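You operate a simulated robot arm through the tools that you are given. There is no shell and no other tool.

You run a simulated robot arm. Do the job below in one go: nothing can be reset, and whatever is moved stays where it is left.

## Task
Put the pink can into the free cell and fold both flaps down.
Fine: lift both flap holders up before folding. Leave the other two cans on the table and the carton clamped.

The check looks at the end state, three seconds after you hand in, the way a careful person would. Anything else that was tipped, shoved, dropped, spilled or broken makes it a failure. Flat cloth is picked up by pressing the open fingertips on it (5 to 10 N) and closing them slowly along it; thin cloth reads only 2 to 8 mm in the jaws.

## Robot
A 6-joint arm with a two-finger gripper, fixed in place. Base frame: the origin is on the floor under the middle of its stand, x ahead of it, y to its left, z up. Lengths are in m, angles in rad, forces in N, time in s.
It reaches about 1.038 m from its shoulder. Its first joint turns from -2.897 to 2.897 rad. Payload 1.71 kg.
The TCP is the grasp point between the finger pads, 0.02 m short of the fingertips. In the tool frame z runs along the fingers and y along their closing line. The gripper opens to 0.096 m; its body begins 0.113 m behind the TCP.
Orientation is that of the tool frame in the base frame, as a unit quaternion [x, y, z, w]. With the fingers straight down and closing along the base's y, the tool's x points along the base's -x, its y along +y and its z along -z.

## Interface
- The arm moves only by the tool nudge_tool. Its argument "deltas" is a list that holds one entry, the list of rows, each a list of 7 numbers: the shift along the tool's x, y, z in units of 400 mm (1.0 is 400 mm), then the turn, a rotation vector about the tool's x, y, z in units of 120 degrees (1.0 is 120 degrees), then the finger opening in cm, from 0 to 9.6. In form: [[[tx, ty, tz, ax, ay, az, grip], ...]]. A call has 1 to 20 rows; each row is the pose to reach, as a shift and turn from the pose commanded when the call began, along the tool's axes at that moment. A call with a number of a shift or a turn outside -1 to 1 is refused whole. Rows are played at 5 a second. More than 0.05 m and 0.15 rad between two rows, or a gripper value outside its range, and nothing of the call is played. A pose out of reach is approached as far as the arm can. The call stops where the force on the tool passes 80 N (or 10 N more than at its start, if that is more) or the arm is blocked; 0.2 s more then pass. The fingers move at their own pace (about 0.045 m/s each) and stop on an object; they squeeze with about 33 N. The grip force told is the motor's: it shows also when the fingers shut on nothing. Time passes only in rows, and 0.2 s behind the last, so rows that repeat a pose let the fingers close. The reply holds the time, the measured pose of the TCP, the force on the tool along the base axes, the opening and the grip force, in the units named above and with some noise, with the torque about the TCP (base axes, N m) and any sound that the robot's microphone picked up.
- Cameras (640 x 400 px; columns grow to the right, rows downward): "scene" is fixed at [0.0525, -0.6525, 1.68]; the picture's right is [0.84, -0.54, 0.00], its down [-0.20, -0.31, -0.93] and it looks along [0.50, 0.78, -0.37] (base axes); focal length 368 px, centre (320, 200). "wrist" rides on the gripper at [0.066, 0.014, -0.145] in the tool frame; the picture's right is [-0.21, 0.98, 0.00], its down [-0.88, -0.18, -0.45] and it looks along [-0.44, -0.09, 0.90] (tool axes); focal length 275 px, centre (320, 200). There is no depth. A picture from a camera that has moved, and an enlarged one, comes with that camera's place and axes in the base frame and with its lens. The place of the scene camera against the robot may be out by one fixed shift of up to 0.012 m in any direction.
- camera(camera): a new picture of that camera. It takes no simulated time.
- raise_lower(by): moves the trunk up (or, below 0, down) by that many m; the arm rides with it, the base frame stays. It gives what a move gives, with no picture.
- inspect(camera, box): a new picture of the part [left, top, right, bottom] of that camera's present view, enlarged. It takes no simulated time.
- sign_off(): hands the job in; it is judged then, once.

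Nothing tells you positions but the pictures and the camera data. Unless the task says otherwise, let go and move clear before handing in.

The tools are called after ">>>" by a JSON object that holds its "name" and its "arguments". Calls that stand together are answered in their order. nudge_tool: Moves the arm, as the interface text tells. Its arguments: {"type":"object","properties":{"deltas":{"type":"array","items":{"type":"array","items":{"type":"array","items":{"type":"number"}}}}},"required":["deltas"]} The other tools are called the same way: raise_lower (by) moves the trunk up or down; camera (camera) takes a picture; inspect (camera, box) takes an enlarged picture of a part of a camera's view; sign_off () hands the job in.

At the start:

```text
time_s: 0.0
ee_pos: [0.2587, 0.5438, 1.3102]
orientation: [0.0, 1.0, 0.0, -0.001]
wrist_force: [0.6, 0.3, -0.7]
wrist_torque: [0.01, -0.01, 0.01]
grip_width: 0.0961
finger_force: 0.1
trunk travel left (down, up): [-0.275, 0.115]
```

scene: 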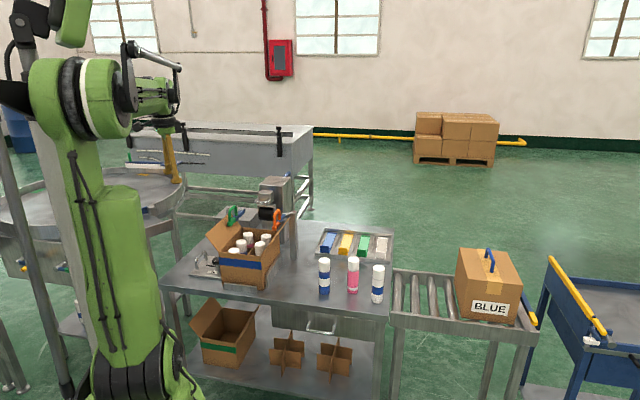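
wrist: 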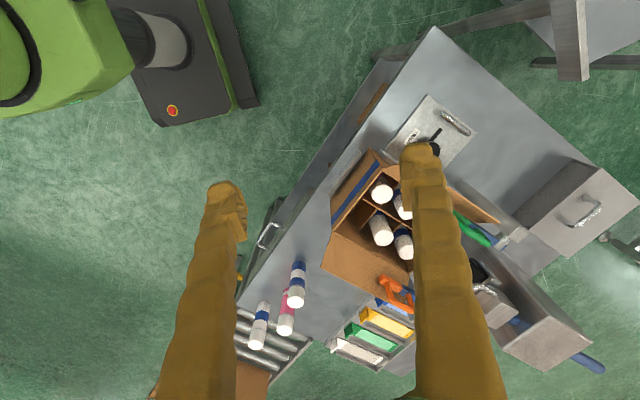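

I see a workbench with a carton holding cans, two clip-like flap holders (green and orange) and three standing cans (blue, pink, blue) on the table. I'll look closer before moving.

>>> {"name": "inspect", "arguments": {"camera": "scene", "box": [180, 190, 320, 300]}}

>>> {"name": "inspect", "arguments": {"camera": "scene", "box": [290, 220, 410, 320]}}

>>> {"name": "inspect", "arguments": {"camera": "wrist", "box": [230, 80, 530, 380]}}

```text
3.64 times, centred on (250, 245) of scene
camera zoom: at [0.0525, -0.6525, 1.68], right [0.84, -0.54, 0.0], down [-0.2, -0.31, -0.93], along [0.5, 0.78, -0.37], focal length 1339 px, centre (574, 36)
```

zoom: 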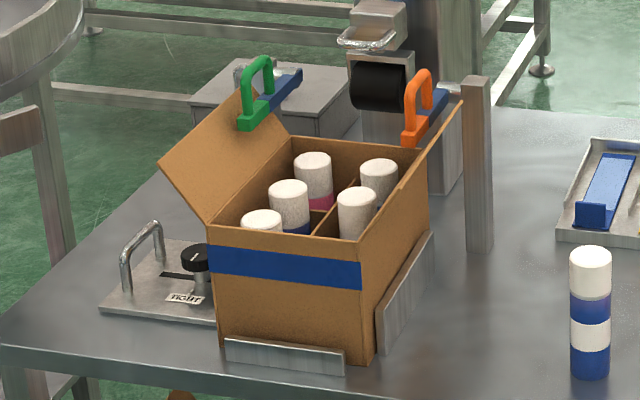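

```text
4.00 times, centred on (350, 270) of scene
camera zoom: at [0.0525, -0.6525, 1.68], right [0.84, -0.54, 0.0], down [-0.2, -0.31, -0.93], along [0.5, 0.78, -0.37], focal length 1473 px, centre (200, -80)
```

zoom: 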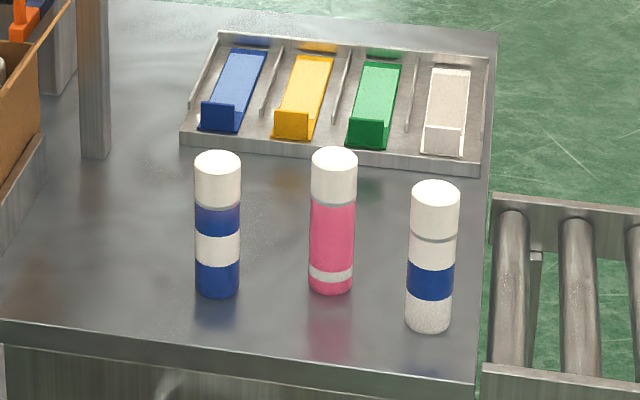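

```text
1.33 times, centred on (380, 230) of wrist
camera zoom: at [0.1922, 0.5579, 1.4553], right [0.21, 0.98, 0.0], down [0.88, -0.18, 0.44], along [0.43, -0.09, -0.9], focal length 367 px, centre (240, 160)
```

zoom: 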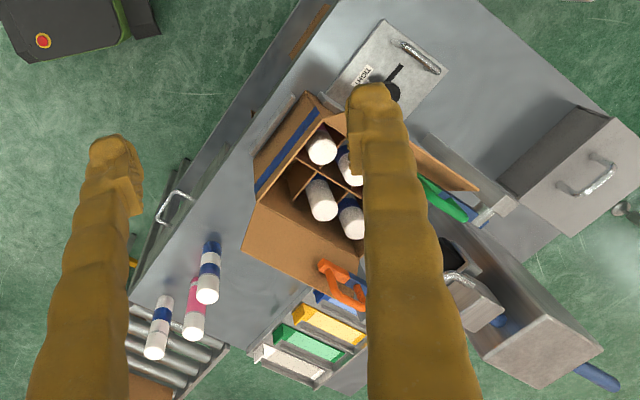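

The carton sits at roughly (0.56, 0.68), with its tape wall facing me. The pink can is near (0.83, 0.33), and the table top is around z≈0.78. I'll move the wrist camera over the carton at a safe height to see the flap holders and the free cell.

>>> {"name": "nudge_tool", "arguments": {"deltas": [[[-0.05, 0.02, -0.02, 0, 0, 0, 9.6], [-0.12, 0.04, -0.04, 0, 0, 0, 9.6], [-0.2, 0.06, -0.06, 0, 0, 0, 9.6], [-0.28, 0.08, -0.08, 0, 0, 0, 9.6], [-0.3, 0.08, -0.1, 0, 0, 0, 9.6], [-0.3, 0.08, -0.1, 0, 0, 0, 9.6]]]}}

```text
time_s: 1.4
ee_pos: [0.3585, 0.5756, 1.3571]
orientation: [0.0, 1.0, 0.002, 0.007]
wrist_force: [0.2, -0.5, 0.3]
wrist_torque: [0.07, 0.0, -0.02]
grip_width: 0.0963
finger_force: 0.0
trunk travel left (down, up): [-0.275, 0.115]
```

The arm followed with a small lag. I'll take a look from here.

>>> {"name": "camera", "arguments": {"camera": "wrist"}}

>>> {"name": "inspect", "arguments": {"camera": "wrist", "box": [220, 0, 480, 200]}}

```text
taken
camera wrist: at [0.2907, 0.5894, 1.5004], right [0.21, 0.98, 0.0], down [0.87, -0.18, 0.46], along [0.45, -0.09, -0.89], focal length 275 px, centre (320, 200)
```

wrist: 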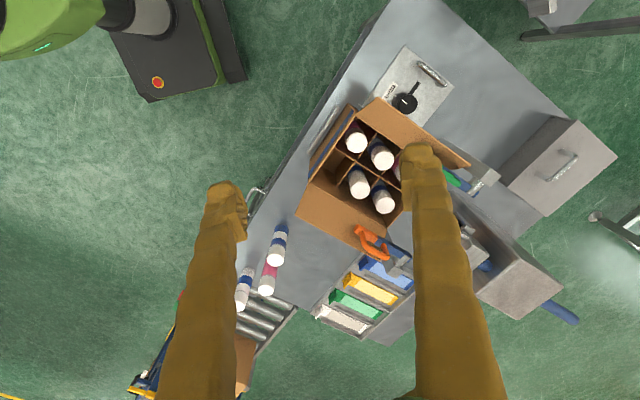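

```text
2.00 times, centred on (350, 100) of wrist
camera zoom: at [0.2907, 0.5894, 1.5004], right [0.21, 0.98, 0.0], down [0.87, -0.18, 0.46], along [0.45, -0.09, -0.89], focal length 551 px, centre (260, 400)
```

zoom: 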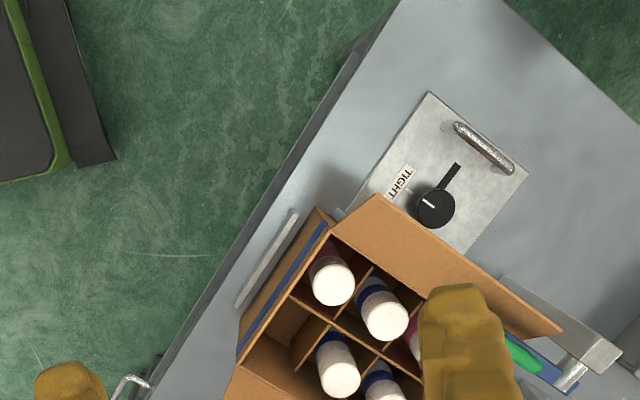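

The holders are blue swing arms with green and orange handles, hinged on brackets behind the carton. I'll turn the wrist so the camera looks squarely at the carton from the tape-wall side.

>>> {"name": "nudge_tool", "arguments": {"deltas": [[[-0.03, -0.01, 0.02, 0, 0, -0.06, 9.6], [-0.06, -0.02, 0.04, 0, 0, -0.12, 9.6], [-0.09, -0.03, 0.06, 0, 0, -0.18, 9.6], [-0.12, -0.04, 0.08, 0, 0, -0.24, 9.6], [-0.14, -0.05, 0.1, 0, 0, -0.3, 9.6], [-0.153, -0.055, 0.12, 0, 0, -0.36, 9.6], [-0.153, -0.055, 0.125, 0, 0, -0.392, 9.6], [-0.153, -0.055, 0.125, 0, 0, -0.392, 9.6], [-0.153, -0.055, 0.125, 0, 0, -0.392, 9.6]]]}}

>>> {"name": "camera", "arguments": {"camera": "wrist"}}

>>> {"name": "inspect", "arguments": {"camera": "wrist", "box": [220, 50, 480, 212]}}

```text
time_s: 3.4
ee_pos: [0.4211, 0.5535, 1.3071]
orientation: [-0.4, 0.917, -0.001, 0.007]
wrist_force: [-0.3, -0.1, 0.2]
wrist_torque: [0.01, -0.01, 0.0]
grip_width: 0.096
finger_force: 0.0
trunk travel left (down, up): [-0.275, 0.115]
```

```text
taken
camera wrist: at [0.3631, 0.5151, 1.4506], right [-0.58, 0.82, -0.01], down [0.73, 0.52, 0.45], along [0.38, 0.26, -0.89], focal length 275 px, centre (320, 200)
```

wrist: 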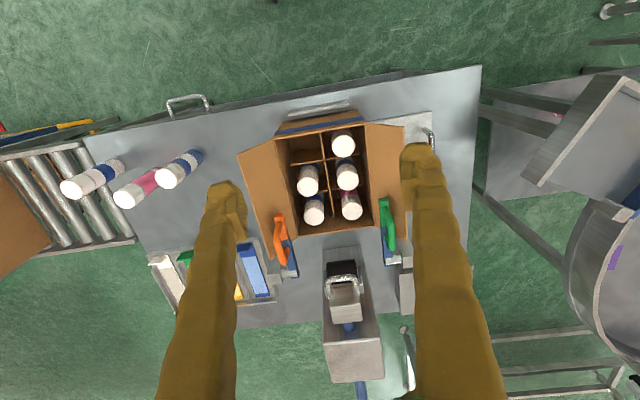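

```text
2.46 times, centred on (350, 131) of wrist
camera zoom: at [0.3631, 0.5151, 1.4506], right [-0.58, 0.82, -0.01], down [0.73, 0.52, 0.45], along [0.38, 0.26, -0.89], focal length 678 px, centre (246, 370)
```

zoom: 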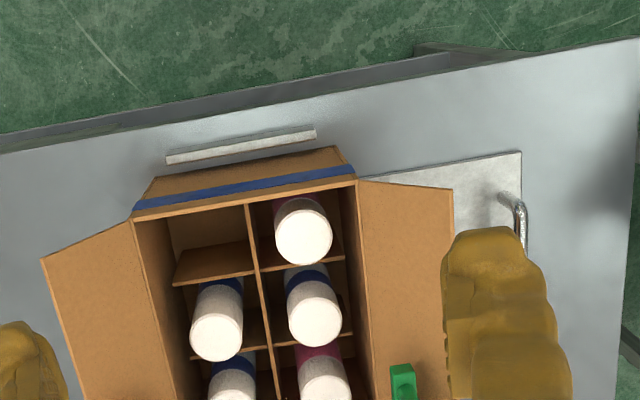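

The free cell is the front one on the side nearer the loose cans. The carton is about 0.17 × 0.23 m, turned roughly 45°. Next I'll enlarge the holders and the cells.

>>> {"name": "inspect", "arguments": {"camera": "scene", "box": [220, 195, 300, 245]}}

>>> {"name": "inspect", "arguments": {"camera": "scene", "box": [225, 225, 289, 265]}}

>>> {"name": "inspect", "arguments": {"camera": "wrist", "box": [230, 110, 410, 300]}}

```text
8.00 times, centred on (260, 220) of scene
camera zoom: at [0.0525, -0.6525, 1.68], right [0.84, -0.54, 0.0], down [-0.2, -0.31, -0.93], along [0.5, 0.78, -0.37], focal length 2946 px, centre (800, 40)
```

zoom: 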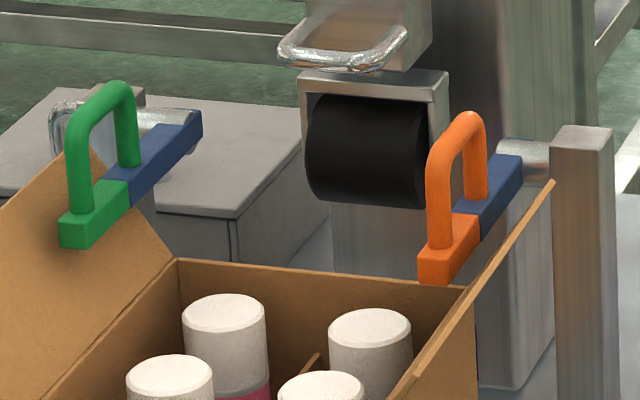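

```text
10.00 times, centred on (257, 245) of scene
camera zoom: at [0.0525, -0.6525, 1.68], right [0.84, -0.54, 0.0], down [-0.2, -0.31, -0.93], along [0.5, 0.78, -0.37], focal length 3682 px, centre (950, -250)
```

zoom: 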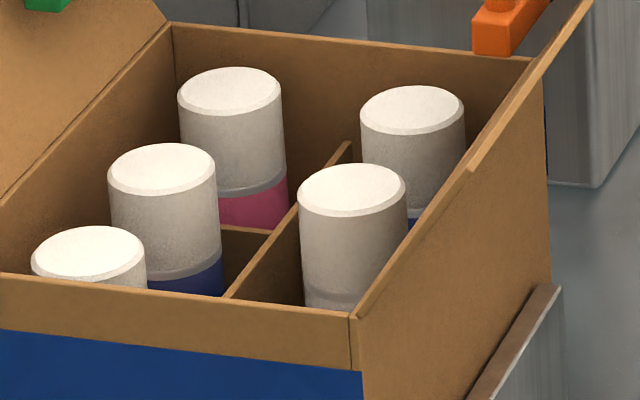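

```text
2.11 times, centred on (320, 205) of wrist
camera zoom: at [0.3631, 0.5151, 1.4506], right [-0.58, 0.82, -0.01], down [0.73, 0.52, 0.45], along [0.38, 0.26, -0.89], focal length 580 px, centre (320, 190)
```

zoom: 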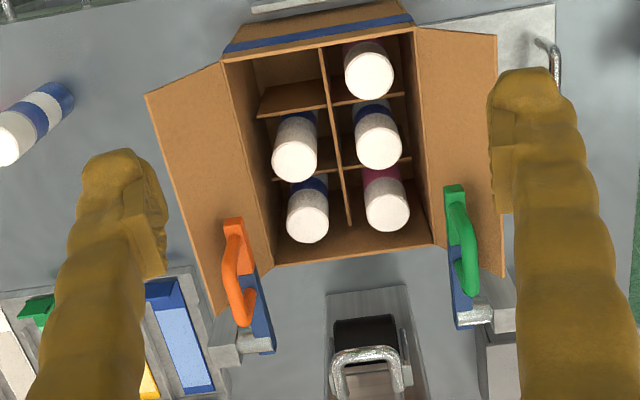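

Each holder is an arm hinged behind the carton with an upright loop handle, resting on the inside of its flap. The dividers stand well below the can tops, so the cell takes a can held by its cap. I'll move over to the loose cans for an exact fix on the pink one.

>>> {"name": "nudge_tool", "arguments": {"deltas": [[[-0.0115, -0.0805, 0.0357, 0, 0, 0.0356, 9.6], [-0.0231, -0.1611, 0.0714, 0, 0, 0.0713, 9.6], [-0.0346, -0.2416, 0.107, 0, 0, 0.1069, 9.6], [-0.0462, -0.3222, 0.1427, 0, 0, 0.1425, 9.6], [-0.0577, -0.4027, 0.1784, 0, 0, 0.1782, 9.6], [-0.0693, -0.4833, 0.2141, 0, 0, 0.2138, 9.6], [-0.0808, -0.5638, 0.2498, 0, 0, 0.2495, 9.6], [-0.0924, -0.6444, 0.2855, 0, 0, 0.2851, 9.6], [-0.1039, -0.7249, 0.3211, 0, 0, 0.3207, 9.6], [-0.1155, -0.8055, 0.3568, 0, 0, 0.3564, 9.6], [-0.127, -0.886, 0.3925, 0, 0, 0.392, 9.6], [-0.127, -0.886, 0.3925, 0, 0, 0.392, 9.6], [-0.127, -0.886, 0.3925, 0, 0, 0.392, 9.6]]]}}

>>> {"name": "camera", "arguments": {"camera": "wrist"}}

>>> {"name": "camera", "arguments": {"camera": "scene"}}

```text
time_s: 6.2
ee_pos: [0.7158, 0.3498, 1.1528]
orientation: [0.0, 1.0, 0.0, 0.007]
wrist_force: [-1.0, 0.1, -0.6]
wrist_torque: [0.03, 0.0, 0.01]
grip_width: 0.096
finger_force: 0.0
trunk travel left (down, up): [-0.275, 0.115]
```

```text
taken
camera wrist: at [0.6471, 0.3632, 1.2967], right [0.21, 0.98, 0.0], down [0.87, -0.18, 0.46], along [0.45, -0.09, -0.89], focal length 275 px, centre (320, 200)
```

wrist: 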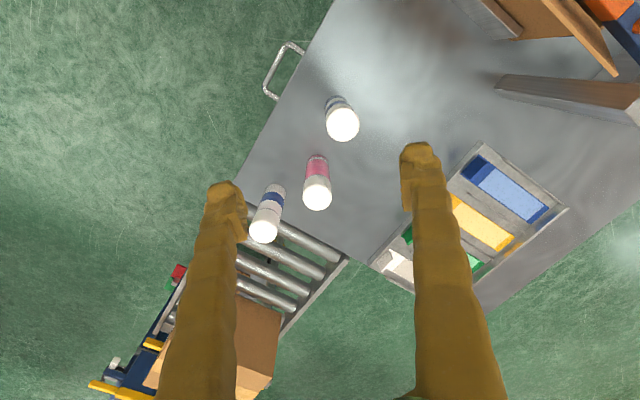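

```text
taken
```

scene: 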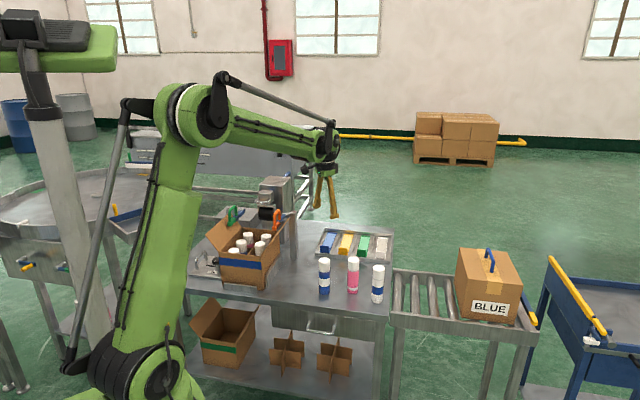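

The arm reached its mark with the pink can in view. I'll zoom in for accurate pixel positions.

>>> {"name": "inspect", "arguments": {"camera": "wrist", "box": [230, 80, 390, 260]}}

>>> {"name": "inspect", "arguments": {"camera": "scene", "box": [310, 245, 390, 310]}}

```text
2.22 times, centred on (310, 170) of wrist
camera zoom: at [0.6471, 0.3632, 1.2967], right [0.21, 0.98, 0.0], down [0.87, -0.18, 0.46], along [0.45, -0.09, -0.89], focal length 612 px, centre (342, 267)
```

zoom: 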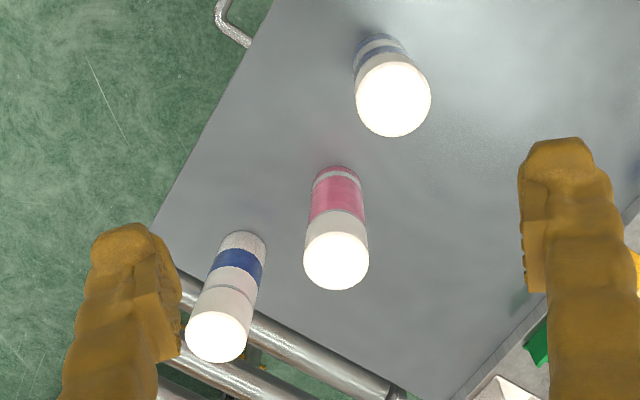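

```text
6.15 times, centred on (350, 278) of scene
camera zoom: at [0.0525, -0.6525, 1.68], right [0.84, -0.54, 0.0], down [-0.2, -0.31, -0.93], along [0.5, 0.78, -0.37], focal length 2266 px, centre (135, -277)
```

zoom: 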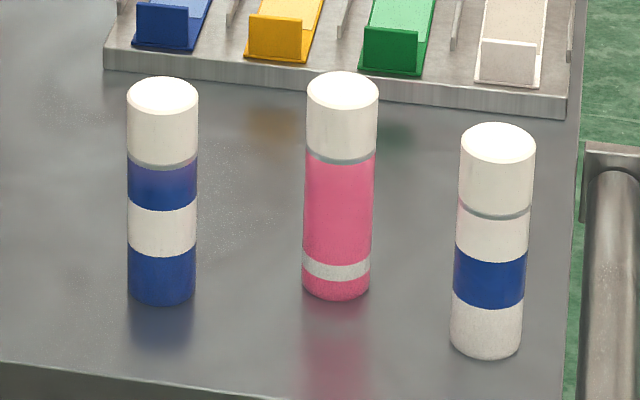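

The pink can is at about (0.832, 0.322), with its top near z≈0.92 and a diameter of about 46 mm. I'll go straight above it, levelling the tool slightly, and check alignment.

>>> {"name": "nudge_tool", "arguments": {"deltas": [[[-0.06, -0.014, 0.052, 0, 0.0013, 0, 9.6], [-0.12, -0.028, 0.104, 0, 0.0027, 0, 9.6], [-0.18, -0.042, 0.157, 0, 0.004, 0, 9.6], [-0.24, -0.056, 0.209, 0, 0.0054, 0, 9.6], [-0.287, -0.0695, 0.261, 0, 0.0067, 0, 9.6], [-0.287, -0.0695, 0.261, 0, 0.0067, 0, 9.6], [-0.287, -0.0695, 0.261, 0, 0.0067, 0, 9.6]]]}}

>>> {"name": "camera", "arguments": {"camera": "wrist"}}

>>> {"name": "inspect", "arguments": {"camera": "wrist", "box": [220, 60, 420, 210]}}

>>> {"name": "camera", "arguments": {"camera": "scene"}}

```text
time_s: 7.8
ee_pos: [0.834, 0.3218, 1.0513]
orientation: [0.0, 1.0, 0.0, 0.0]
wrist_force: [0.4, -0.8, 0.8]
wrist_torque: [0.02, -0.03, 0.01]
grip_width: 0.0961
finger_force: 0.1
trunk travel left (down, up): [-0.275, 0.115]
```

```text
taken
camera wrist: at [0.7674, 0.3359, 1.1959], right [0.21, 0.98, 0.0], down [0.88, -0.18, 0.44], along [0.43, -0.09, -0.9], focal length 275 px, centre (320, 200)
```

wrist: 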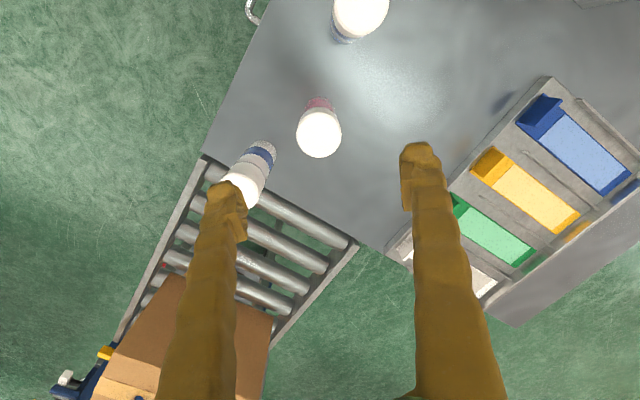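

```text
2.67 times, centred on (320, 135) of wrist
camera zoom: at [0.7674, 0.3359, 1.1959], right [0.21, 0.98, 0.0], down [0.88, -0.18, 0.44], along [0.43, -0.09, -0.9], focal length 734 px, centre (320, 373)
```

zoom: 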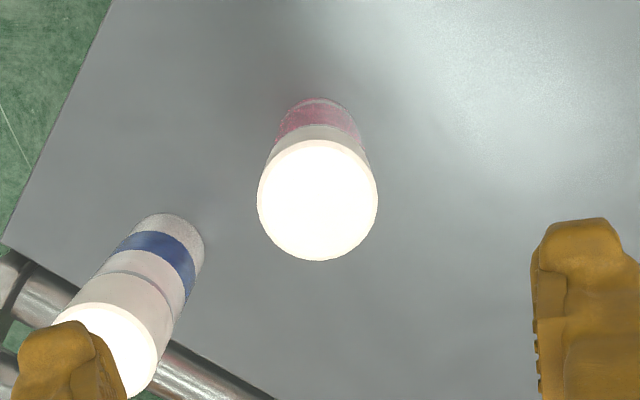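

```text
taken
```

scene: 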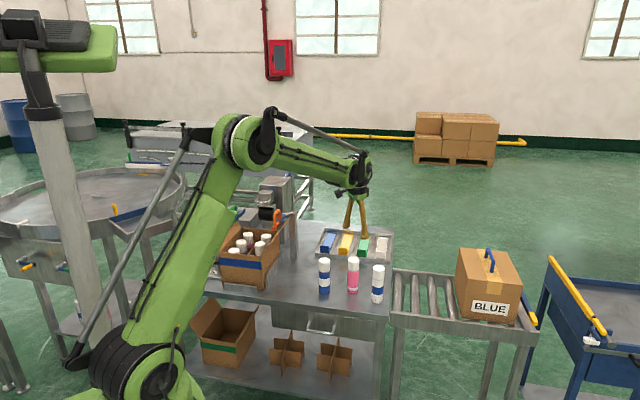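

The gripper is centred on the pink can within about 2 mm. I'll narrow the opening and descend around the cap without closing yet.

>>> {"name": "nudge_tool", "arguments": {"deltas": [[[0.004, 0.0015, 0.0, 0, 0, 0, 7.6], [0.0075, 0.0015, 0.07, 0, 0, 0, 7.6], [0.0075, 0.0015, 0.14, 0, 0, 0, 7.6], [0.0075, 0.0015, 0.21, 0, 0, 0, 7.6], [0.0075, 0.0015, 0.28, 0, 0, 0, 7.6], [0.0075, 0.0015, 0.325, 0, 0, 0, 7.6], [0.0075, 0.0015, 0.352, 0, 0, 0, 7.6], [0.0075, 0.0015, 0.352, 0, 0, 0, 7.6]]]}}

>>> {"name": "camera", "arguments": {"camera": "wrist"}}

>>> {"name": "inspect", "arguments": {"camera": "scene", "box": [310, 220, 400, 310]}}

```text
time_s: 9.6
ee_pos: [0.8313, 0.3225, 0.9103]
orientation: [-0.001, 1.0, 0.0, 0.0]
wrist_force: [0.3, -1.1, 0.1]
wrist_torque: [0.01, 0.03, -0.01]
grip_width: 0.0762
finger_force: 0.0
trunk travel left (down, up): [-0.275, 0.115]
```

```text
taken
camera wrist: at [0.7645, 0.3358, 1.0545], right [0.21, 0.98, 0.0], down [0.88, -0.18, 0.44], along [0.43, -0.09, -0.9], focal length 275 px, centre (320, 200)
```

wrist: 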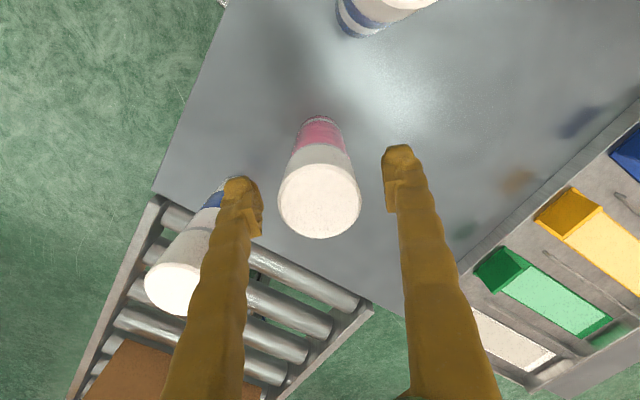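

```text
4.44 times, centred on (355, 265) of scene
camera zoom: at [0.0525, -0.6525, 1.68], right [0.84, -0.54, 0.0], down [-0.2, -0.31, -0.93], along [0.5, 0.78, -0.37], focal length 1637 px, centre (164, -89)
```

zoom: 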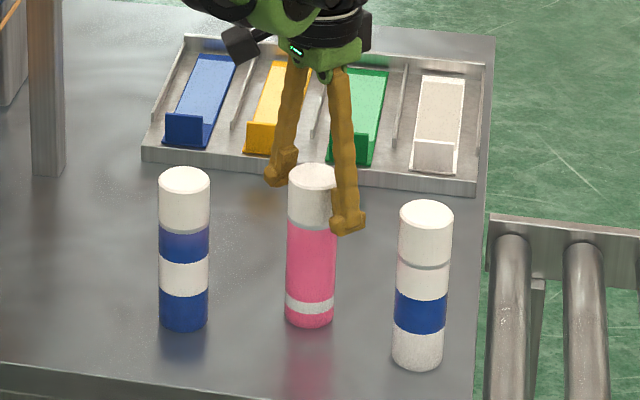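

The fingers straddle the cap nicely and stay clear of both neighbours. I'll close on it.

>>> {"name": "nudge_tool", "arguments": {"deltas": [[[0, 0, 0, 0, 0, 0, 4.0], [0, 0, 0, 0, 0, 0, 0], [0, 0, 0, 0, 0, 0, 0], [0, 0, 0, 0, 0, 0, 0], [0, 0, 0, 0, 0, 0, 0], [0, 0, 0, 0, 0, 0, 0]]]}}

>>> {"name": "camera", "arguments": {"camera": "wrist"}}

>>> {"name": "inspect", "arguments": {"camera": "scene", "box": [310, 220, 400, 310]}}

```text
time_s: 11.0
ee_pos: [0.8306, 0.3219, 0.9097]
orientation: [-0.001, 1.0, -0.001, 0.0]
wrist_force: [-0.6, -0.4, 0.2]
wrist_torque: [-0.02, -0.03, 0.0]
grip_width: 0.0456
finger_force: 33.5
trunk travel left (down, up): [-0.275, 0.115]
```

```text
taken
camera wrist: at [0.7645, 0.3358, 1.0547], right [0.21, 0.98, 0.0], down [0.88, -0.18, 0.44], along [0.43, -0.09, -0.9], focal length 275 px, centre (320, 200)
```

wrist: 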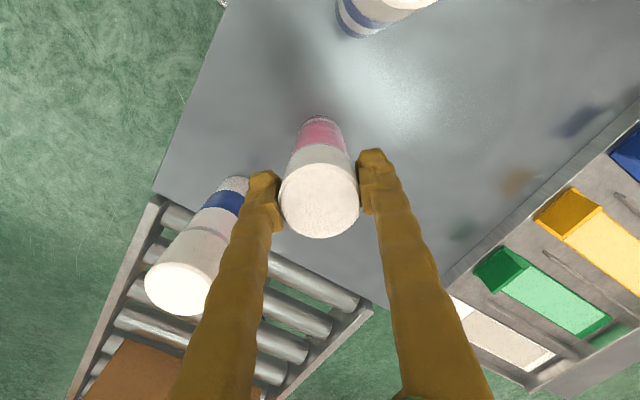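

```text
4.44 times, centred on (355, 265) of scene
camera zoom: at [0.0525, -0.6525, 1.68], right [0.84, -0.54, 0.0], down [-0.2, -0.31, -0.93], along [0.5, 0.78, -0.37], focal length 1637 px, centre (164, -89)
```

zoom: 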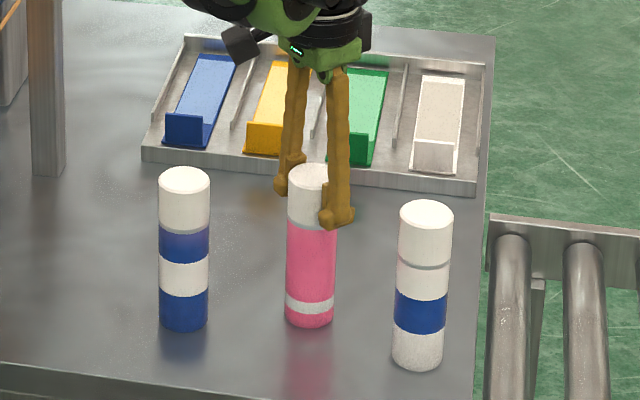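

The grip holds at 45.6 mm. I'll lift straight up, well clear of everything.

>>> {"name": "nudge_tool", "arguments": {"deltas": [[[0, 0, -0.04, 0, 0, 0, 0], [0, 0, -0.12, 0, 0, 0, 0], [0, 0, -0.22, 0, 0, 0, 0], [0, 0, -0.32, 0, 0, 0, 0], [0, 0, -0.42, 0, 0, 0, 0], [0, 0, -0.52, 0, 0, 0, 0], [0, 0, -0.62, 0, 0, 0, 0], [0, 0, -0.72, 0, 0, 0, 0], [0, 0, -0.82, 0, 0, 0, 0], [0, 0, -0.86, 0, 0, 0, 0], [0, 0, -0.86, 0, 0, 0, 0]]]}}

>>> {"name": "camera", "arguments": {"camera": "scene"}}

>>> {"name": "camera", "arguments": {"camera": "wrist"}}

```text
time_s: 13.4
ee_pos: [0.8305, 0.3217, 1.2533]
orientation: [-0.001, 1.0, 0.001, 0.0]
wrist_force: [-0.2, -0.6, -1.4]
wrist_torque: [0.01, 0.0, 0.01]
grip_width: 0.0453
finger_force: 33.5
trunk travel left (down, up): [-0.275, 0.115]
```

```text
taken
```

scene: 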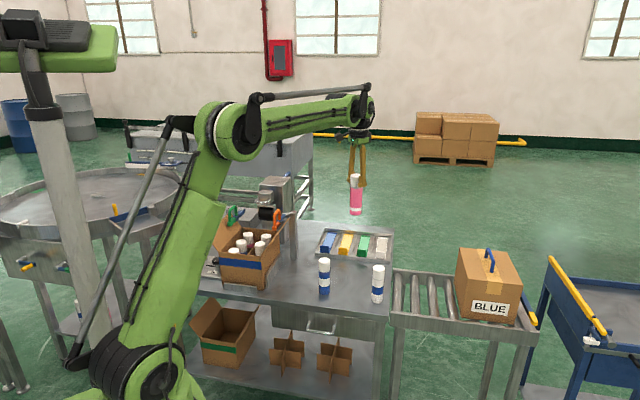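

```text
taken
camera wrist: at [0.7637, 0.3357, 1.3975], right [0.21, 0.98, 0.0], down [0.88, -0.18, 0.44], along [0.43, -0.09, -0.9], focal length 275 px, centre (320, 200)
```

wrist: 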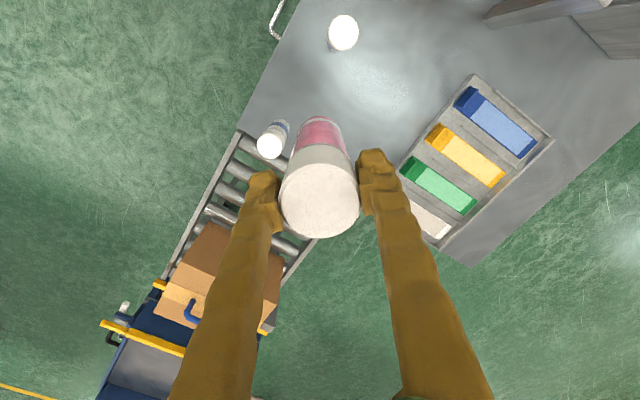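

The can is up and hanging straight. I'll carry it high over to the carton so the camera looks straight down on the free cell.

>>> {"name": "nudge_tool", "arguments": {"deltas": [[[0.04, 0.04, 0, 0, 0, 0, 0], [0.1, 0.1, 0, 0, 0, 0, 0], [0.17, 0.17, 0, 0, 0, 0, 0], [0.24, 0.24, 0, 0, 0, 0, 0], [0.31, 0.31, 0, 0, 0, 0, 0], [0.38, 0.38, 0, 0, 0, 0, 0], [0.45, 0.45, 0, 0, 0, 0, 0], [0.52, 0.52, 0, 0, 0, 0, 0], [0.58, 0.57, 0, 0, 0, 0, 0], [0.609, 0.601, 0, 0, 0, 0, 0], [0.609, 0.601, 0, 0, 0, 0, 0], [0.609, 0.601, 0, 0, 0, 0, 0]]]}}

>>> {"name": "camera", "arguments": {"camera": "wrist"}}

>>> {"name": "inspect", "arguments": {"camera": "wrist", "box": [220, 0, 460, 150]}}

>>> {"name": "camera", "arguments": {"camera": "scene"}}

```text
time_s: 16.0
ee_pos: [0.5862, 0.5621, 1.2537]
orientation: [0.0, 1.0, 0.001, 0.001]
wrist_force: [-0.6, -0.2, -1.1]
wrist_torque: [-0.01, -0.02, -0.01]
grip_width: 0.0451
finger_force: 32.7
trunk travel left (down, up): [-0.275, 0.115]
```

```text
taken
camera wrist: at [0.5197, 0.5762, 1.3995], right [0.21, 0.98, 0.0], down [0.88, -0.18, 0.44], along [0.43, -0.09, -0.9], focal length 275 px, centre (320, 200)
```

wrist: 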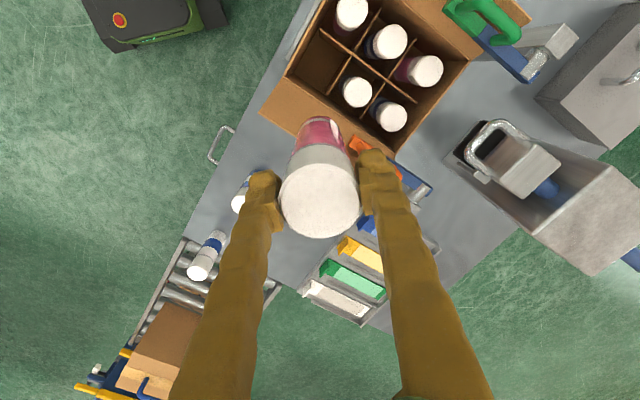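

```text
2.67 times, centred on (340, 75) of wrist
camera zoom: at [0.5197, 0.5762, 1.3995], right [0.21, 0.98, 0.0], down [0.88, -0.18, 0.44], along [0.43, -0.09, -0.9], focal length 734 px, centre (267, 533)
```

zoom: 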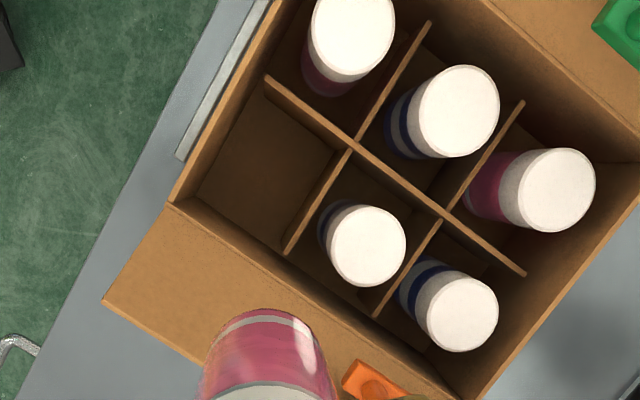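

```text
taken
```

scene: 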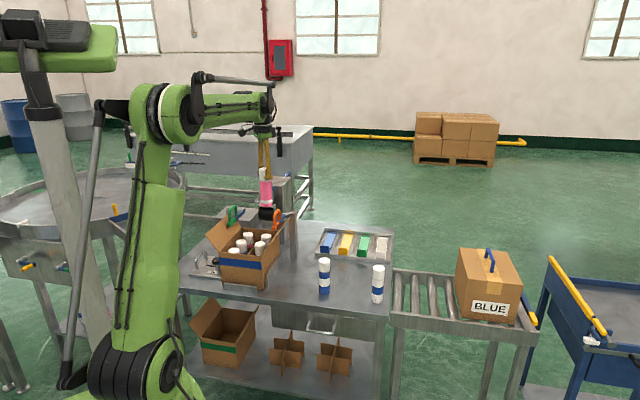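

I now have a clear downward view of the empty cell, centred near (0.523, 0.583), with its outer corner toward −y. Closing along y puts the fingers in the roomy cell corners. I'll move over the cell and come down to just above the rim.

>>> {"name": "nudge_tool", "arguments": {"deltas": [[[0.06, 0.025, 0, 0, 0, 0, 0], [0.12, 0.05, 0, 0, 0, 0, 0], [0.158, 0.0648, 0.0, 0, 0, 0, 0], [0.158, 0.0648, 0.08, 0, 0, 0, 0], [0.158, 0.0648, 0.16, 0, 0, 0, 0], [0.158, 0.0648, 0.24, 0, 0, 0, 0], [0.158, 0.0648, 0.32, 0, 0, 0, 0], [0.158, 0.0648, 0.384, 0, 0, 0, 0], [0.158, 0.0648, 0.384, 0, 0, 0, 0]]]}}

>>> {"name": "camera", "arguments": {"camera": "wrist"}}

>>> {"name": "inspect", "arguments": {"camera": "scene", "box": [190, 160, 330, 300]}}

```text
time_s: 18.0
ee_pos: [0.5215, 0.5906, 1.0986]
orientation: [0.0, 1.0, 0.0, 0.0]
wrist_force: [-0.5, -0.3, -1.4]
wrist_torque: [-0.03, 0.02, -0.01]
grip_width: 0.0455
finger_force: 32.9
trunk travel left (down, up): [-0.275, 0.115]
```

```text
taken
camera wrist: at [0.4556, 0.6035, 1.2444], right [0.21, 0.98, 0.0], down [0.88, -0.18, 0.44], along [0.43, -0.09, -0.9], focal length 275 px, centre (320, 200)
```

wrist: 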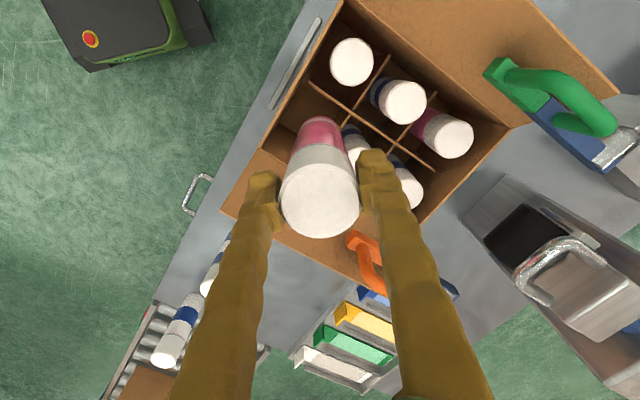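

```text
2.86 times, centred on (260, 230) of scene
camera zoom: at [0.0525, -0.6525, 1.68], right [0.84, -0.54, 0.0], down [-0.2, -0.31, -0.93], along [0.5, 0.78, -0.37], focal length 1052 px, centre (491, 114)
```

zoom: 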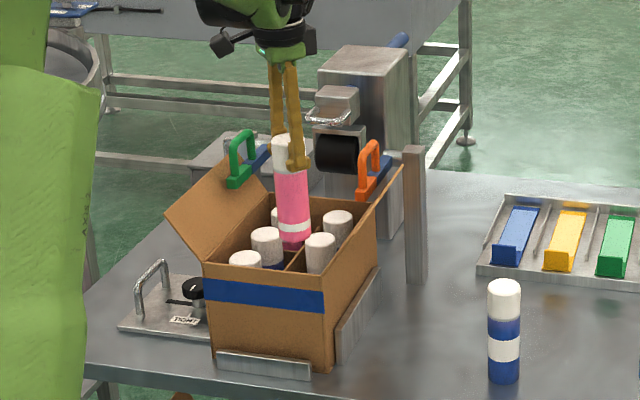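

The can hangs over the free cell and stays clear of the dividers and neighbours. I'll lower it in small rows, stopping a couple of centimetres above the expected floor.

>>> {"name": "nudge_tool", "arguments": {"deltas": [[[-0.0025, -0.005, 0.02, 0, 0, 0, 0], [-0.0025, -0.005, 0.06, 0, 0, 0, 0], [-0.0025, -0.005, 0.1, 0, 0, 0, 0], [-0.0025, -0.005, 0.15, 0, 0, 0, 0], [-0.0025, -0.005, 0.2, 0, 0, 0, 0], [-0.0025, -0.005, 0.25, 0, 0, 0, 0], [-0.0025, -0.005, 0.3, 0, 0, 0, 0], [-0.0025, -0.005, 0.34, 0, 0, 0, 0], [-0.0025, -0.005, 0.375, 0, 0, 0, 0], [-0.0025, -0.005, 0.4, 0, 0, 0, 0], [-0.0025, -0.005, 0.4, 0, 0, 0, 0]]]}}

>>> {"name": "camera", "arguments": {"camera": "wrist"}}

>>> {"name": "inspect", "arguments": {"camera": "scene", "box": [190, 180, 310, 280]}}

```text
time_s: 20.4
ee_pos: [0.5246, 0.5859, 0.9416]
orientation: [0.0, 1.0, 0.0, 0.0]
wrist_force: [1.2, 0.6, -1.8]
wrist_torque: [0.0, 0.02, -0.03]
grip_width: 0.0456
finger_force: 32.8
trunk travel left (down, up): [-0.275, 0.115]
```

```text
taken
camera wrist: at [0.4579, 0.5999, 1.0857], right [0.21, 0.98, 0.0], down [0.88, -0.18, 0.44], along [0.43, -0.09, -0.9], focal length 275 px, centre (320, 200)
```

wrist: 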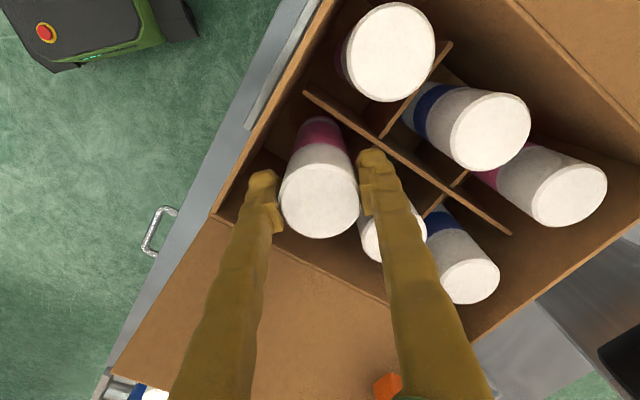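

```text
4.00 times, centred on (250, 230) of scene
camera zoom: at [0.0525, -0.6525, 1.68], right [0.84, -0.54, 0.0], down [-0.2, -0.31, -0.93], along [0.5, 0.78, -0.37], focal length 1473 px, centre (600, 80)
```

zoom: 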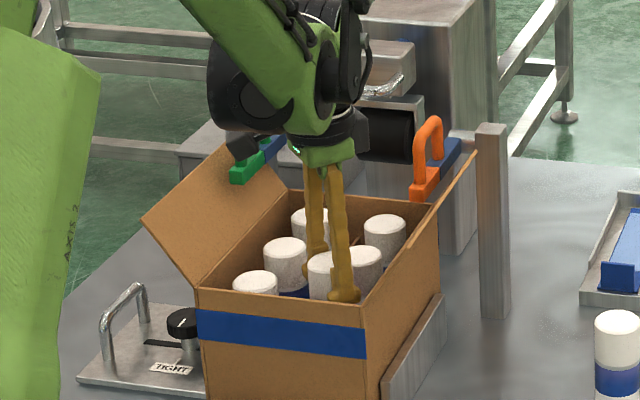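

The can is inside the cell with both fingers clear. I'll lower it gently in steps until it touches the floor.

>>> {"name": "nudge_tool", "arguments": {"deltas": [[[0, 0, 0.012, 0, 0, 0, 0], [0, 0, 0.024, 0, 0, 0, 0], [0, 0, 0.036, 0, 0, 0, 0], [0, 0, 0.044, 0, 0, 0, 0], [0, 0, 0.044, 0, 0, 0, 0]]]}}

```text
time_s: 21.6
ee_pos: [0.5236, 0.5864, 0.9214]
orientation: [0.0, 1.0, 0.0, 0.0]
wrist_force: [-0.1, 0.6, -2.5]
wrist_torque: [0.01, -0.01, 0.0]
grip_width: 0.0452
finger_force: 32.5
trunk travel left (down, up): [-0.275, 0.115]
```

No contact yet. I'll continue with smaller increments.

>>> {"name": "nudge_tool", "arguments": {"deltas": [[[0, 0, 0.005, 0, 0, 0, 0], [0, 0, 0.01, 0, 0, 0, 0], [0, 0, 0.01, 0, 0, 0, 0]]]}}

```text
time_s: 22.4
ee_pos: [0.5248, 0.5851, 0.9185]
orientation: [0.0, 1.0, 0.0, 0.0]
wrist_force: [-0.8, -0.4, -1.5]
wrist_torque: [0.01, 0.01, -0.02]
grip_width: 0.0455
finger_force: 33.0
trunk travel left (down, up): [-0.275, 0.115]
```

>>> {"name": "nudge_tool", "arguments": {"deltas": [[[0, 0, 0.005, 0, 0, 0, 0], [0, 0, 0.0075, 0, 0, 0, 0], [0, 0, 0.0075, 0, 0, 0, 0]]]}}

>>> {"name": "inspect", "arguments": {"camera": "wrist", "box": [200, 60, 460, 260]}}

```text
time_s: 23.2
ee_pos: [0.5241, 0.5861, 0.9165]
orientation: [0.0, 1.0, 0.001, 0.0]
wrist_force: [0.9, -0.1, -1.9]
wrist_torque: [0.0, 0.01, 0.0]
grip_width: 0.0454
finger_force: 32.5
trunk travel left (down, up): [-0.275, 0.115]
```

```text
2.00 times, centred on (330, 160) of wrist
camera zoom: at [0.458, 0.6006, 1.0604], right [0.21, 0.98, 0.0], down [0.88, -0.18, 0.44], along [0.43, -0.09, -0.9], focal length 551 px, centre (300, 280)
```

zoom: 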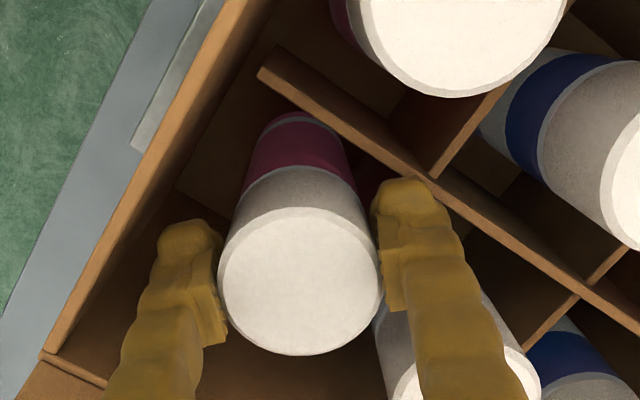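

Still free. I'll keep lowering in 2–3 mm steps.

>>> {"name": "nudge_tool", "arguments": {"deltas": [[[0, 0, 0.004, 0, 0, 0, 0], [0, 0, 0.0075, 0, 0, 0, 0], [0, 0, 0.0075, 0, 0, 0, 0]]]}}

```text
time_s: 24.0
ee_pos: [0.5234, 0.5858, 0.9143]
orientation: [0.0, 1.0, 0.001, 0.001]
wrist_force: [3.2, 2.3, 31.2]
wrist_torque: [0.33, -0.26, -0.01]
grip_width: 0.0451
finger_force: 33.0
trunk travel left (down, up): [-0.275, 0.115]
```

Contact with the carton floor at about the expected height. I'll relax the press slightly and then open the fingers only a little.

>>> {"name": "nudge_tool", "arguments": {"deltas": [[[0, 0, -0.004, 0, 0, 0, 0], [0, 0, -0.005, 0, 0, 0, 0]]]}}

```text
time_s: 24.6
ee_pos: [0.5249, 0.5866, 0.9144]
orientation: [0.0, 1.0, 0.001, 0.0]
wrist_force: [0.9, 0.0, 16.0]
wrist_torque: [0.0, 0.07, 0.03]
grip_width: 0.0449
finger_force: 33.4
trunk travel left (down, up): [-0.275, 0.115]
```

>>> {"name": "nudge_tool", "arguments": {"deltas": [[[0, 0, -0.003, 0, 0, 0, 0], [0, 0, -0.003, 0, 0, 0, 0]]]}}

```text
time_s: 25.2
ee_pos: [0.5239, 0.5871, 0.9173]
orientation: [0.001, 1.0, 0.0, 0.0]
wrist_force: [-0.4, -1.0, -1.8]
wrist_torque: [0.01, 0.03, 0.0]
grip_width: 0.0452
finger_force: 33.4
trunk travel left (down, up): [-0.275, 0.115]
```

>>> {"name": "nudge_tool", "arguments": {"deltas": [[[0, 0, 0.002, 0, 0, 0, 0], [0, 0, 0.002, 0, 0, 0, 0]]]}}

```text
time_s: 25.8
ee_pos: [0.5245, 0.5872, 0.9149]
orientation: [0.0, 1.0, 0.0, 0.0]
wrist_force: [0.5, -0.1, -1.8]
wrist_torque: [0.01, 0.0, 0.0]
grip_width: 0.0452
finger_force: 32.8
trunk travel left (down, up): [-0.275, 0.115]
```

The can is within a millimetre of the floor with no load. I'll open the fingers slightly to release it.

>>> {"name": "nudge_tool", "arguments": {"deltas": [[[0, 0, 0, 0, 0, 0, 4.8], [0, 0, 0, 0, 0, 0, 5.2], [0, 0, 0, 0, 0, 0, 5.4], [0, 0, 0, 0, 0, 0, 5.4]]]}}

>>> {"name": "camera", "arguments": {"camera": "wrist"}}

>>> {"name": "inspect", "arguments": {"camera": "wrist", "box": [200, 60, 460, 260]}}

```text
time_s: 26.8
ee_pos: [0.525, 0.5867, 0.9148]
orientation: [0.0, 1.0, 0.0, 0.0]
wrist_force: [-0.2, 0.1, 0.3]
wrist_torque: [-0.06, 0.01, 0.02]
grip_width: 0.0539
finger_force: 0.1
trunk travel left (down, up): [-0.275, 0.115]
```

```text
taken
camera wrist: at [0.4583, 0.6005, 1.0601], right [0.21, 0.98, 0.0], down [0.88, -0.18, 0.44], along [0.43, -0.09, -0.9], focal length 275 px, centre (320, 200)
```

wrist: 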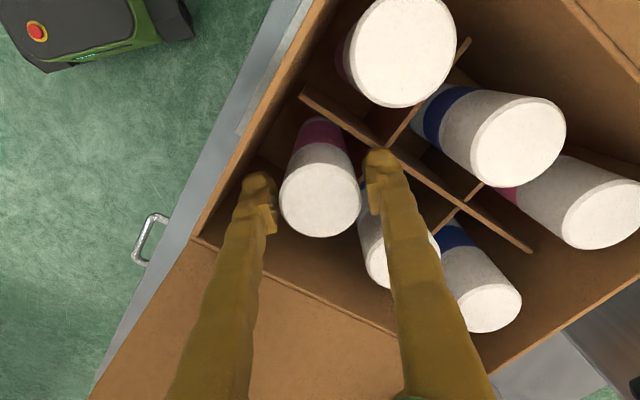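

```text
2.00 times, centred on (330, 160) of wrist
camera zoom: at [0.4583, 0.6005, 1.0601], right [0.21, 0.98, 0.0], down [0.88, -0.18, 0.44], along [0.43, -0.09, -0.9], focal length 551 px, centre (300, 280)
```

zoom: 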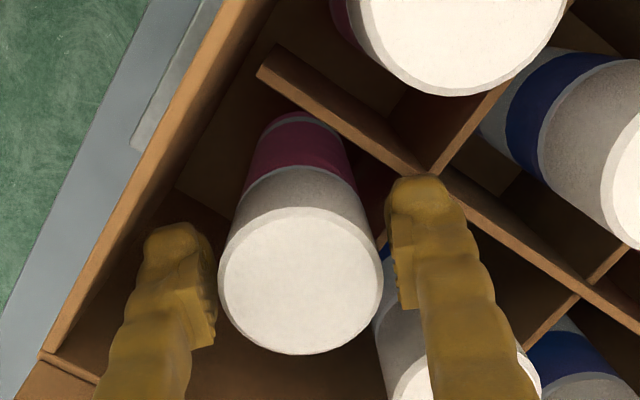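

The can is released and standing free in its cell. I'll back straight up.

>>> {"name": "nudge_tool", "arguments": {"deltas": [[[0, 0, -0.02, 0, 0, 0, 5.4], [0, 0, -0.05, 0, 0, 0, 5.4], [0, 0, -0.1, 0, 0, 0, 5.4], [0, 0, -0.18, 0, 0, 0, 5.4], [0, 0, -0.27, 0, 0, 0, 5.4], [0, 0, -0.36, 0, 0, 0, 5.4], [0, 0, -0.45, 0, 0, 0, 5.4], [0, 0, -0.54, 0, 0, 0, 5.4], [0, 0, -0.64, 0, 0, 0, 5.4], [0, 0, -0.74, 0, 0, 0, 6], [0, 0, -0.84, 0, 0, 0, 7], [0, 0, -0.84, 0, 0, 0, 7]]]}}

>>> {"name": "camera", "arguments": {"camera": "wrist"}}

>>> {"name": "inspect", "arguments": {"camera": "scene", "box": [190, 180, 310, 280]}}

```text
time_s: 29.4
ee_pos: [0.5245, 0.5865, 1.2536]
orientation: [0.0, 1.0, 0.001, 0.001]
wrist_force: [-0.9, -0.7, -0.4]
wrist_torque: [0.02, -0.01, -0.01]
grip_width: 0.0701
finger_force: 0.1
trunk travel left (down, up): [-0.275, 0.115]
```

```text
taken
camera wrist: at [0.4575, 0.5999, 1.3983], right [0.21, 0.98, 0.0], down [0.88, -0.18, 0.44], along [0.43, -0.09, -0.9], focal length 275 px, centre (320, 200)
```

wrist: 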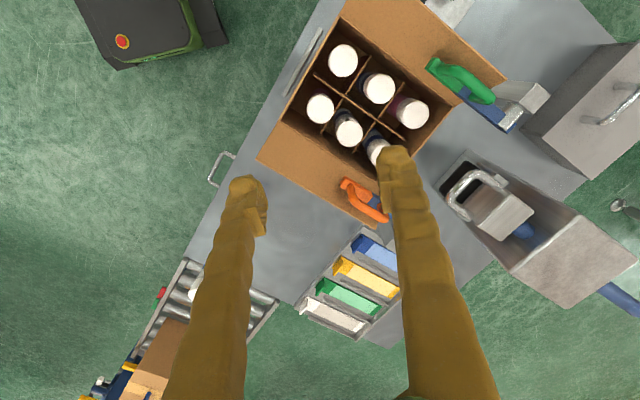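

```text
4.00 times, centred on (250, 230) of scene
camera zoom: at [0.0525, -0.6525, 1.68], right [0.84, -0.54, 0.0], down [-0.2, -0.31, -0.93], along [0.5, 0.78, -0.37], focal length 1473 px, centre (600, 80)
```

zoom: 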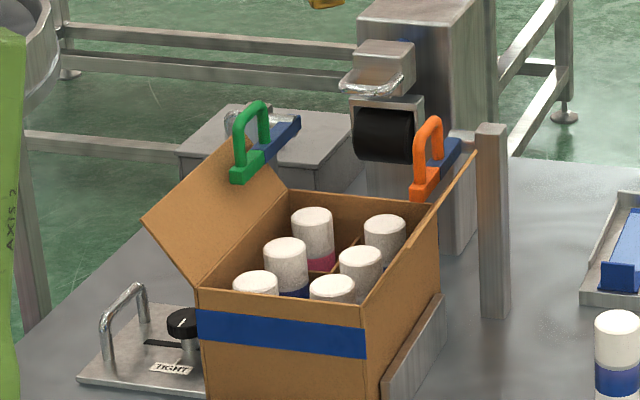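

All six cells are filled. Next are the flap holders, so I'll study their geometry from this view.

>>> {"name": "inspect", "arguments": {"camera": "wrist", "box": [400, 30, 560, 150]}}

>>> {"name": "inspect", "arguments": {"camera": "scene", "box": [220, 200, 260, 230]}}

>>> {"name": "inspect", "arguments": {"camera": "scene", "box": [262, 200, 310, 236]}}

```text
3.33 times, centred on (480, 90) of wrist
camera zoom: at [0.4575, 0.5999, 1.3983], right [0.21, 0.98, 0.0], down [0.88, -0.18, 0.44], along [0.43, -0.09, -0.9], focal length 918 px, centre (-213, 567)
```

zoom: 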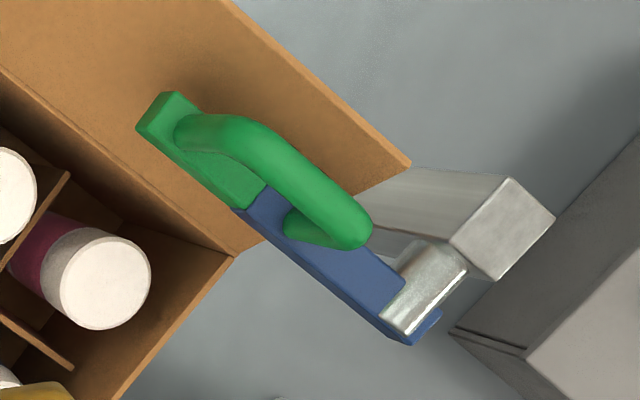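

```text
13.33 times, centred on (240, 215) of scene
camera zoom: at [0.0525, -0.6525, 1.68], right [0.84, -0.54, 0.0], down [-0.2, -0.31, -0.93], along [0.5, 0.78, -0.37], focal length 4910 px, centre (1387, 0)
```

zoom: 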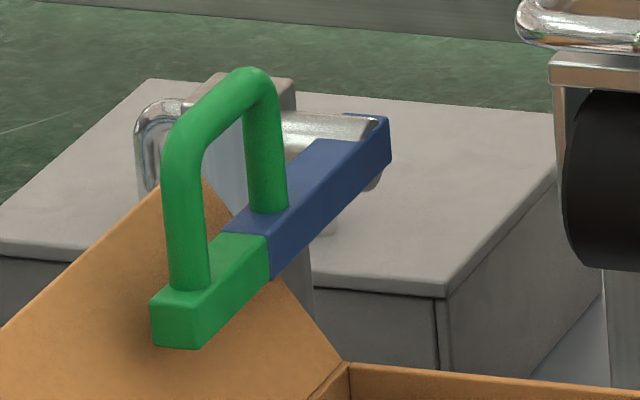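

```text
11.11 times, centred on (286, 218) of scene
camera zoom: at [0.0525, -0.6525, 1.68], right [0.84, -0.54, 0.0], down [-0.2, -0.31, -0.93], along [0.5, 0.78, -0.37], focal length 4092 px, centre (698, 0)
```

zoom: 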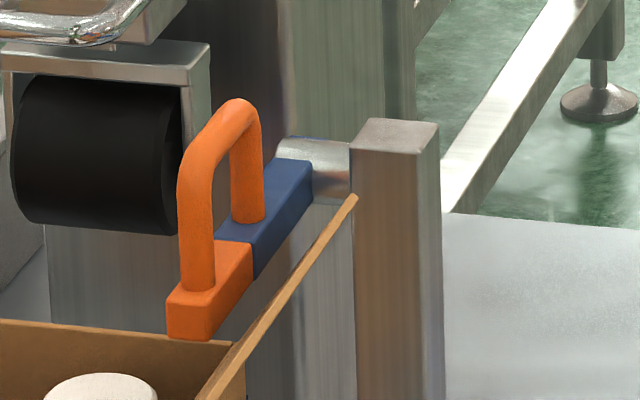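

Each holder arm pivots on a shaft at the rear, with a loop handle about 5 cm tall whose bar runs front to back. I'll turn the gripper to close across that bar and move above the green handle.

>>> {"name": "nudge_tool", "arguments": {"deltas": [[[0.002, 0.06, 0, 0, 0, -0.055, 6], [0.004, 0.13, 0.01, 0, 0, -0.11, 6], [0.007, 0.2, 0.02, 0, 0, -0.165, 6], [0.01, 0.27, 0.035, 0, 0, -0.22, 6], [0.012, 0.34, 0.05, 0, 0, -0.275, 6], [0.014, 0.41, 0.07, 0, 0, -0.33, 6], [0.016, 0.466, 0.084, 0, 0, -0.3875, 6], [0.016, 0.466, 0.084, 0, 0, -0.3875, 6], [0.016, 0.466, 0.084, 0, 0, -0.3875, 6]]]}}

>>> {"name": "camera", "arguments": {"camera": "wrist"}}

>>> {"name": "inspect", "arguments": {"camera": "wrist", "box": [200, 0, 440, 200]}}

>>> {"name": "inspect", "arguments": {"camera": "scene", "box": [190, 140, 310, 240]}}

```text
time_s: 31.4
ee_pos: [0.5178, 0.773, 1.2182]
orientation: [-0.395, 0.919, 0.0, 0.0]
wrist_force: [-0.9, 0.1, 0.1]
wrist_torque: [0.01, -0.04, 0.01]
grip_width: 0.06
finger_force: 0.0
trunk travel left (down, up): [-0.275, 0.115]
```

```text
taken
camera wrist: at [0.4618, 0.7349, 1.363], right [-0.57, 0.82, 0.0], down [0.74, 0.51, 0.44], along [0.37, 0.25, -0.9], focal length 275 px, centre (320, 200)
```

wrist: 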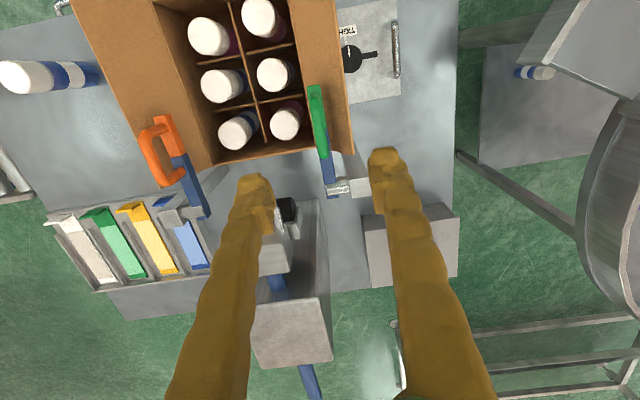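

```text
2.00 times, centred on (320, 100) of wrist
camera zoom: at [0.4618, 0.7349, 1.363], right [-0.57, 0.82, 0.0], down [0.74, 0.51, 0.44], along [0.37, 0.25, -0.9], focal length 551 px, centre (320, 400)
```

zoom: 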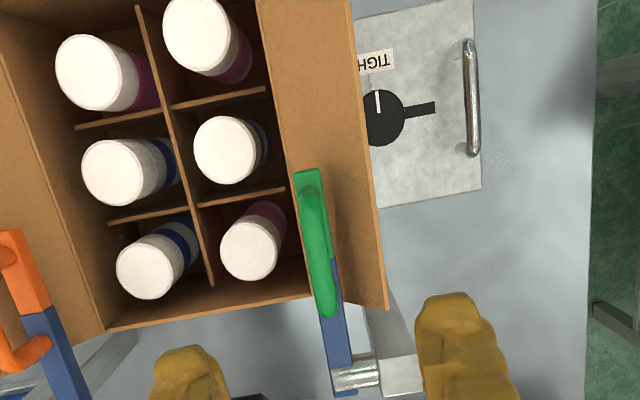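

```text
4.00 times, centred on (250, 190) of scene
camera zoom: at [0.0525, -0.6525, 1.68], right [0.84, -0.54, 0.0], down [-0.2, -0.31, -0.93], along [0.5, 0.78, -0.37], focal length 1473 px, centre (600, 240)
```

zoom: 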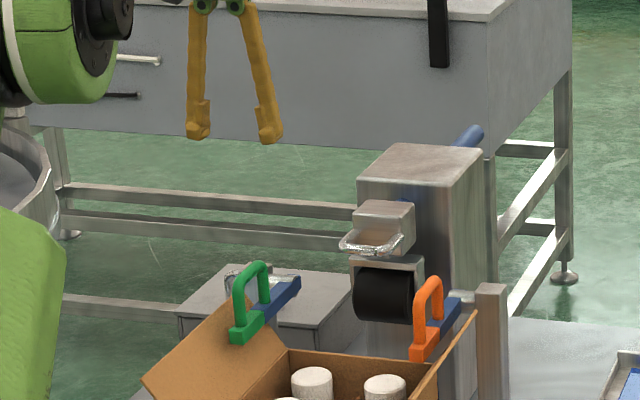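

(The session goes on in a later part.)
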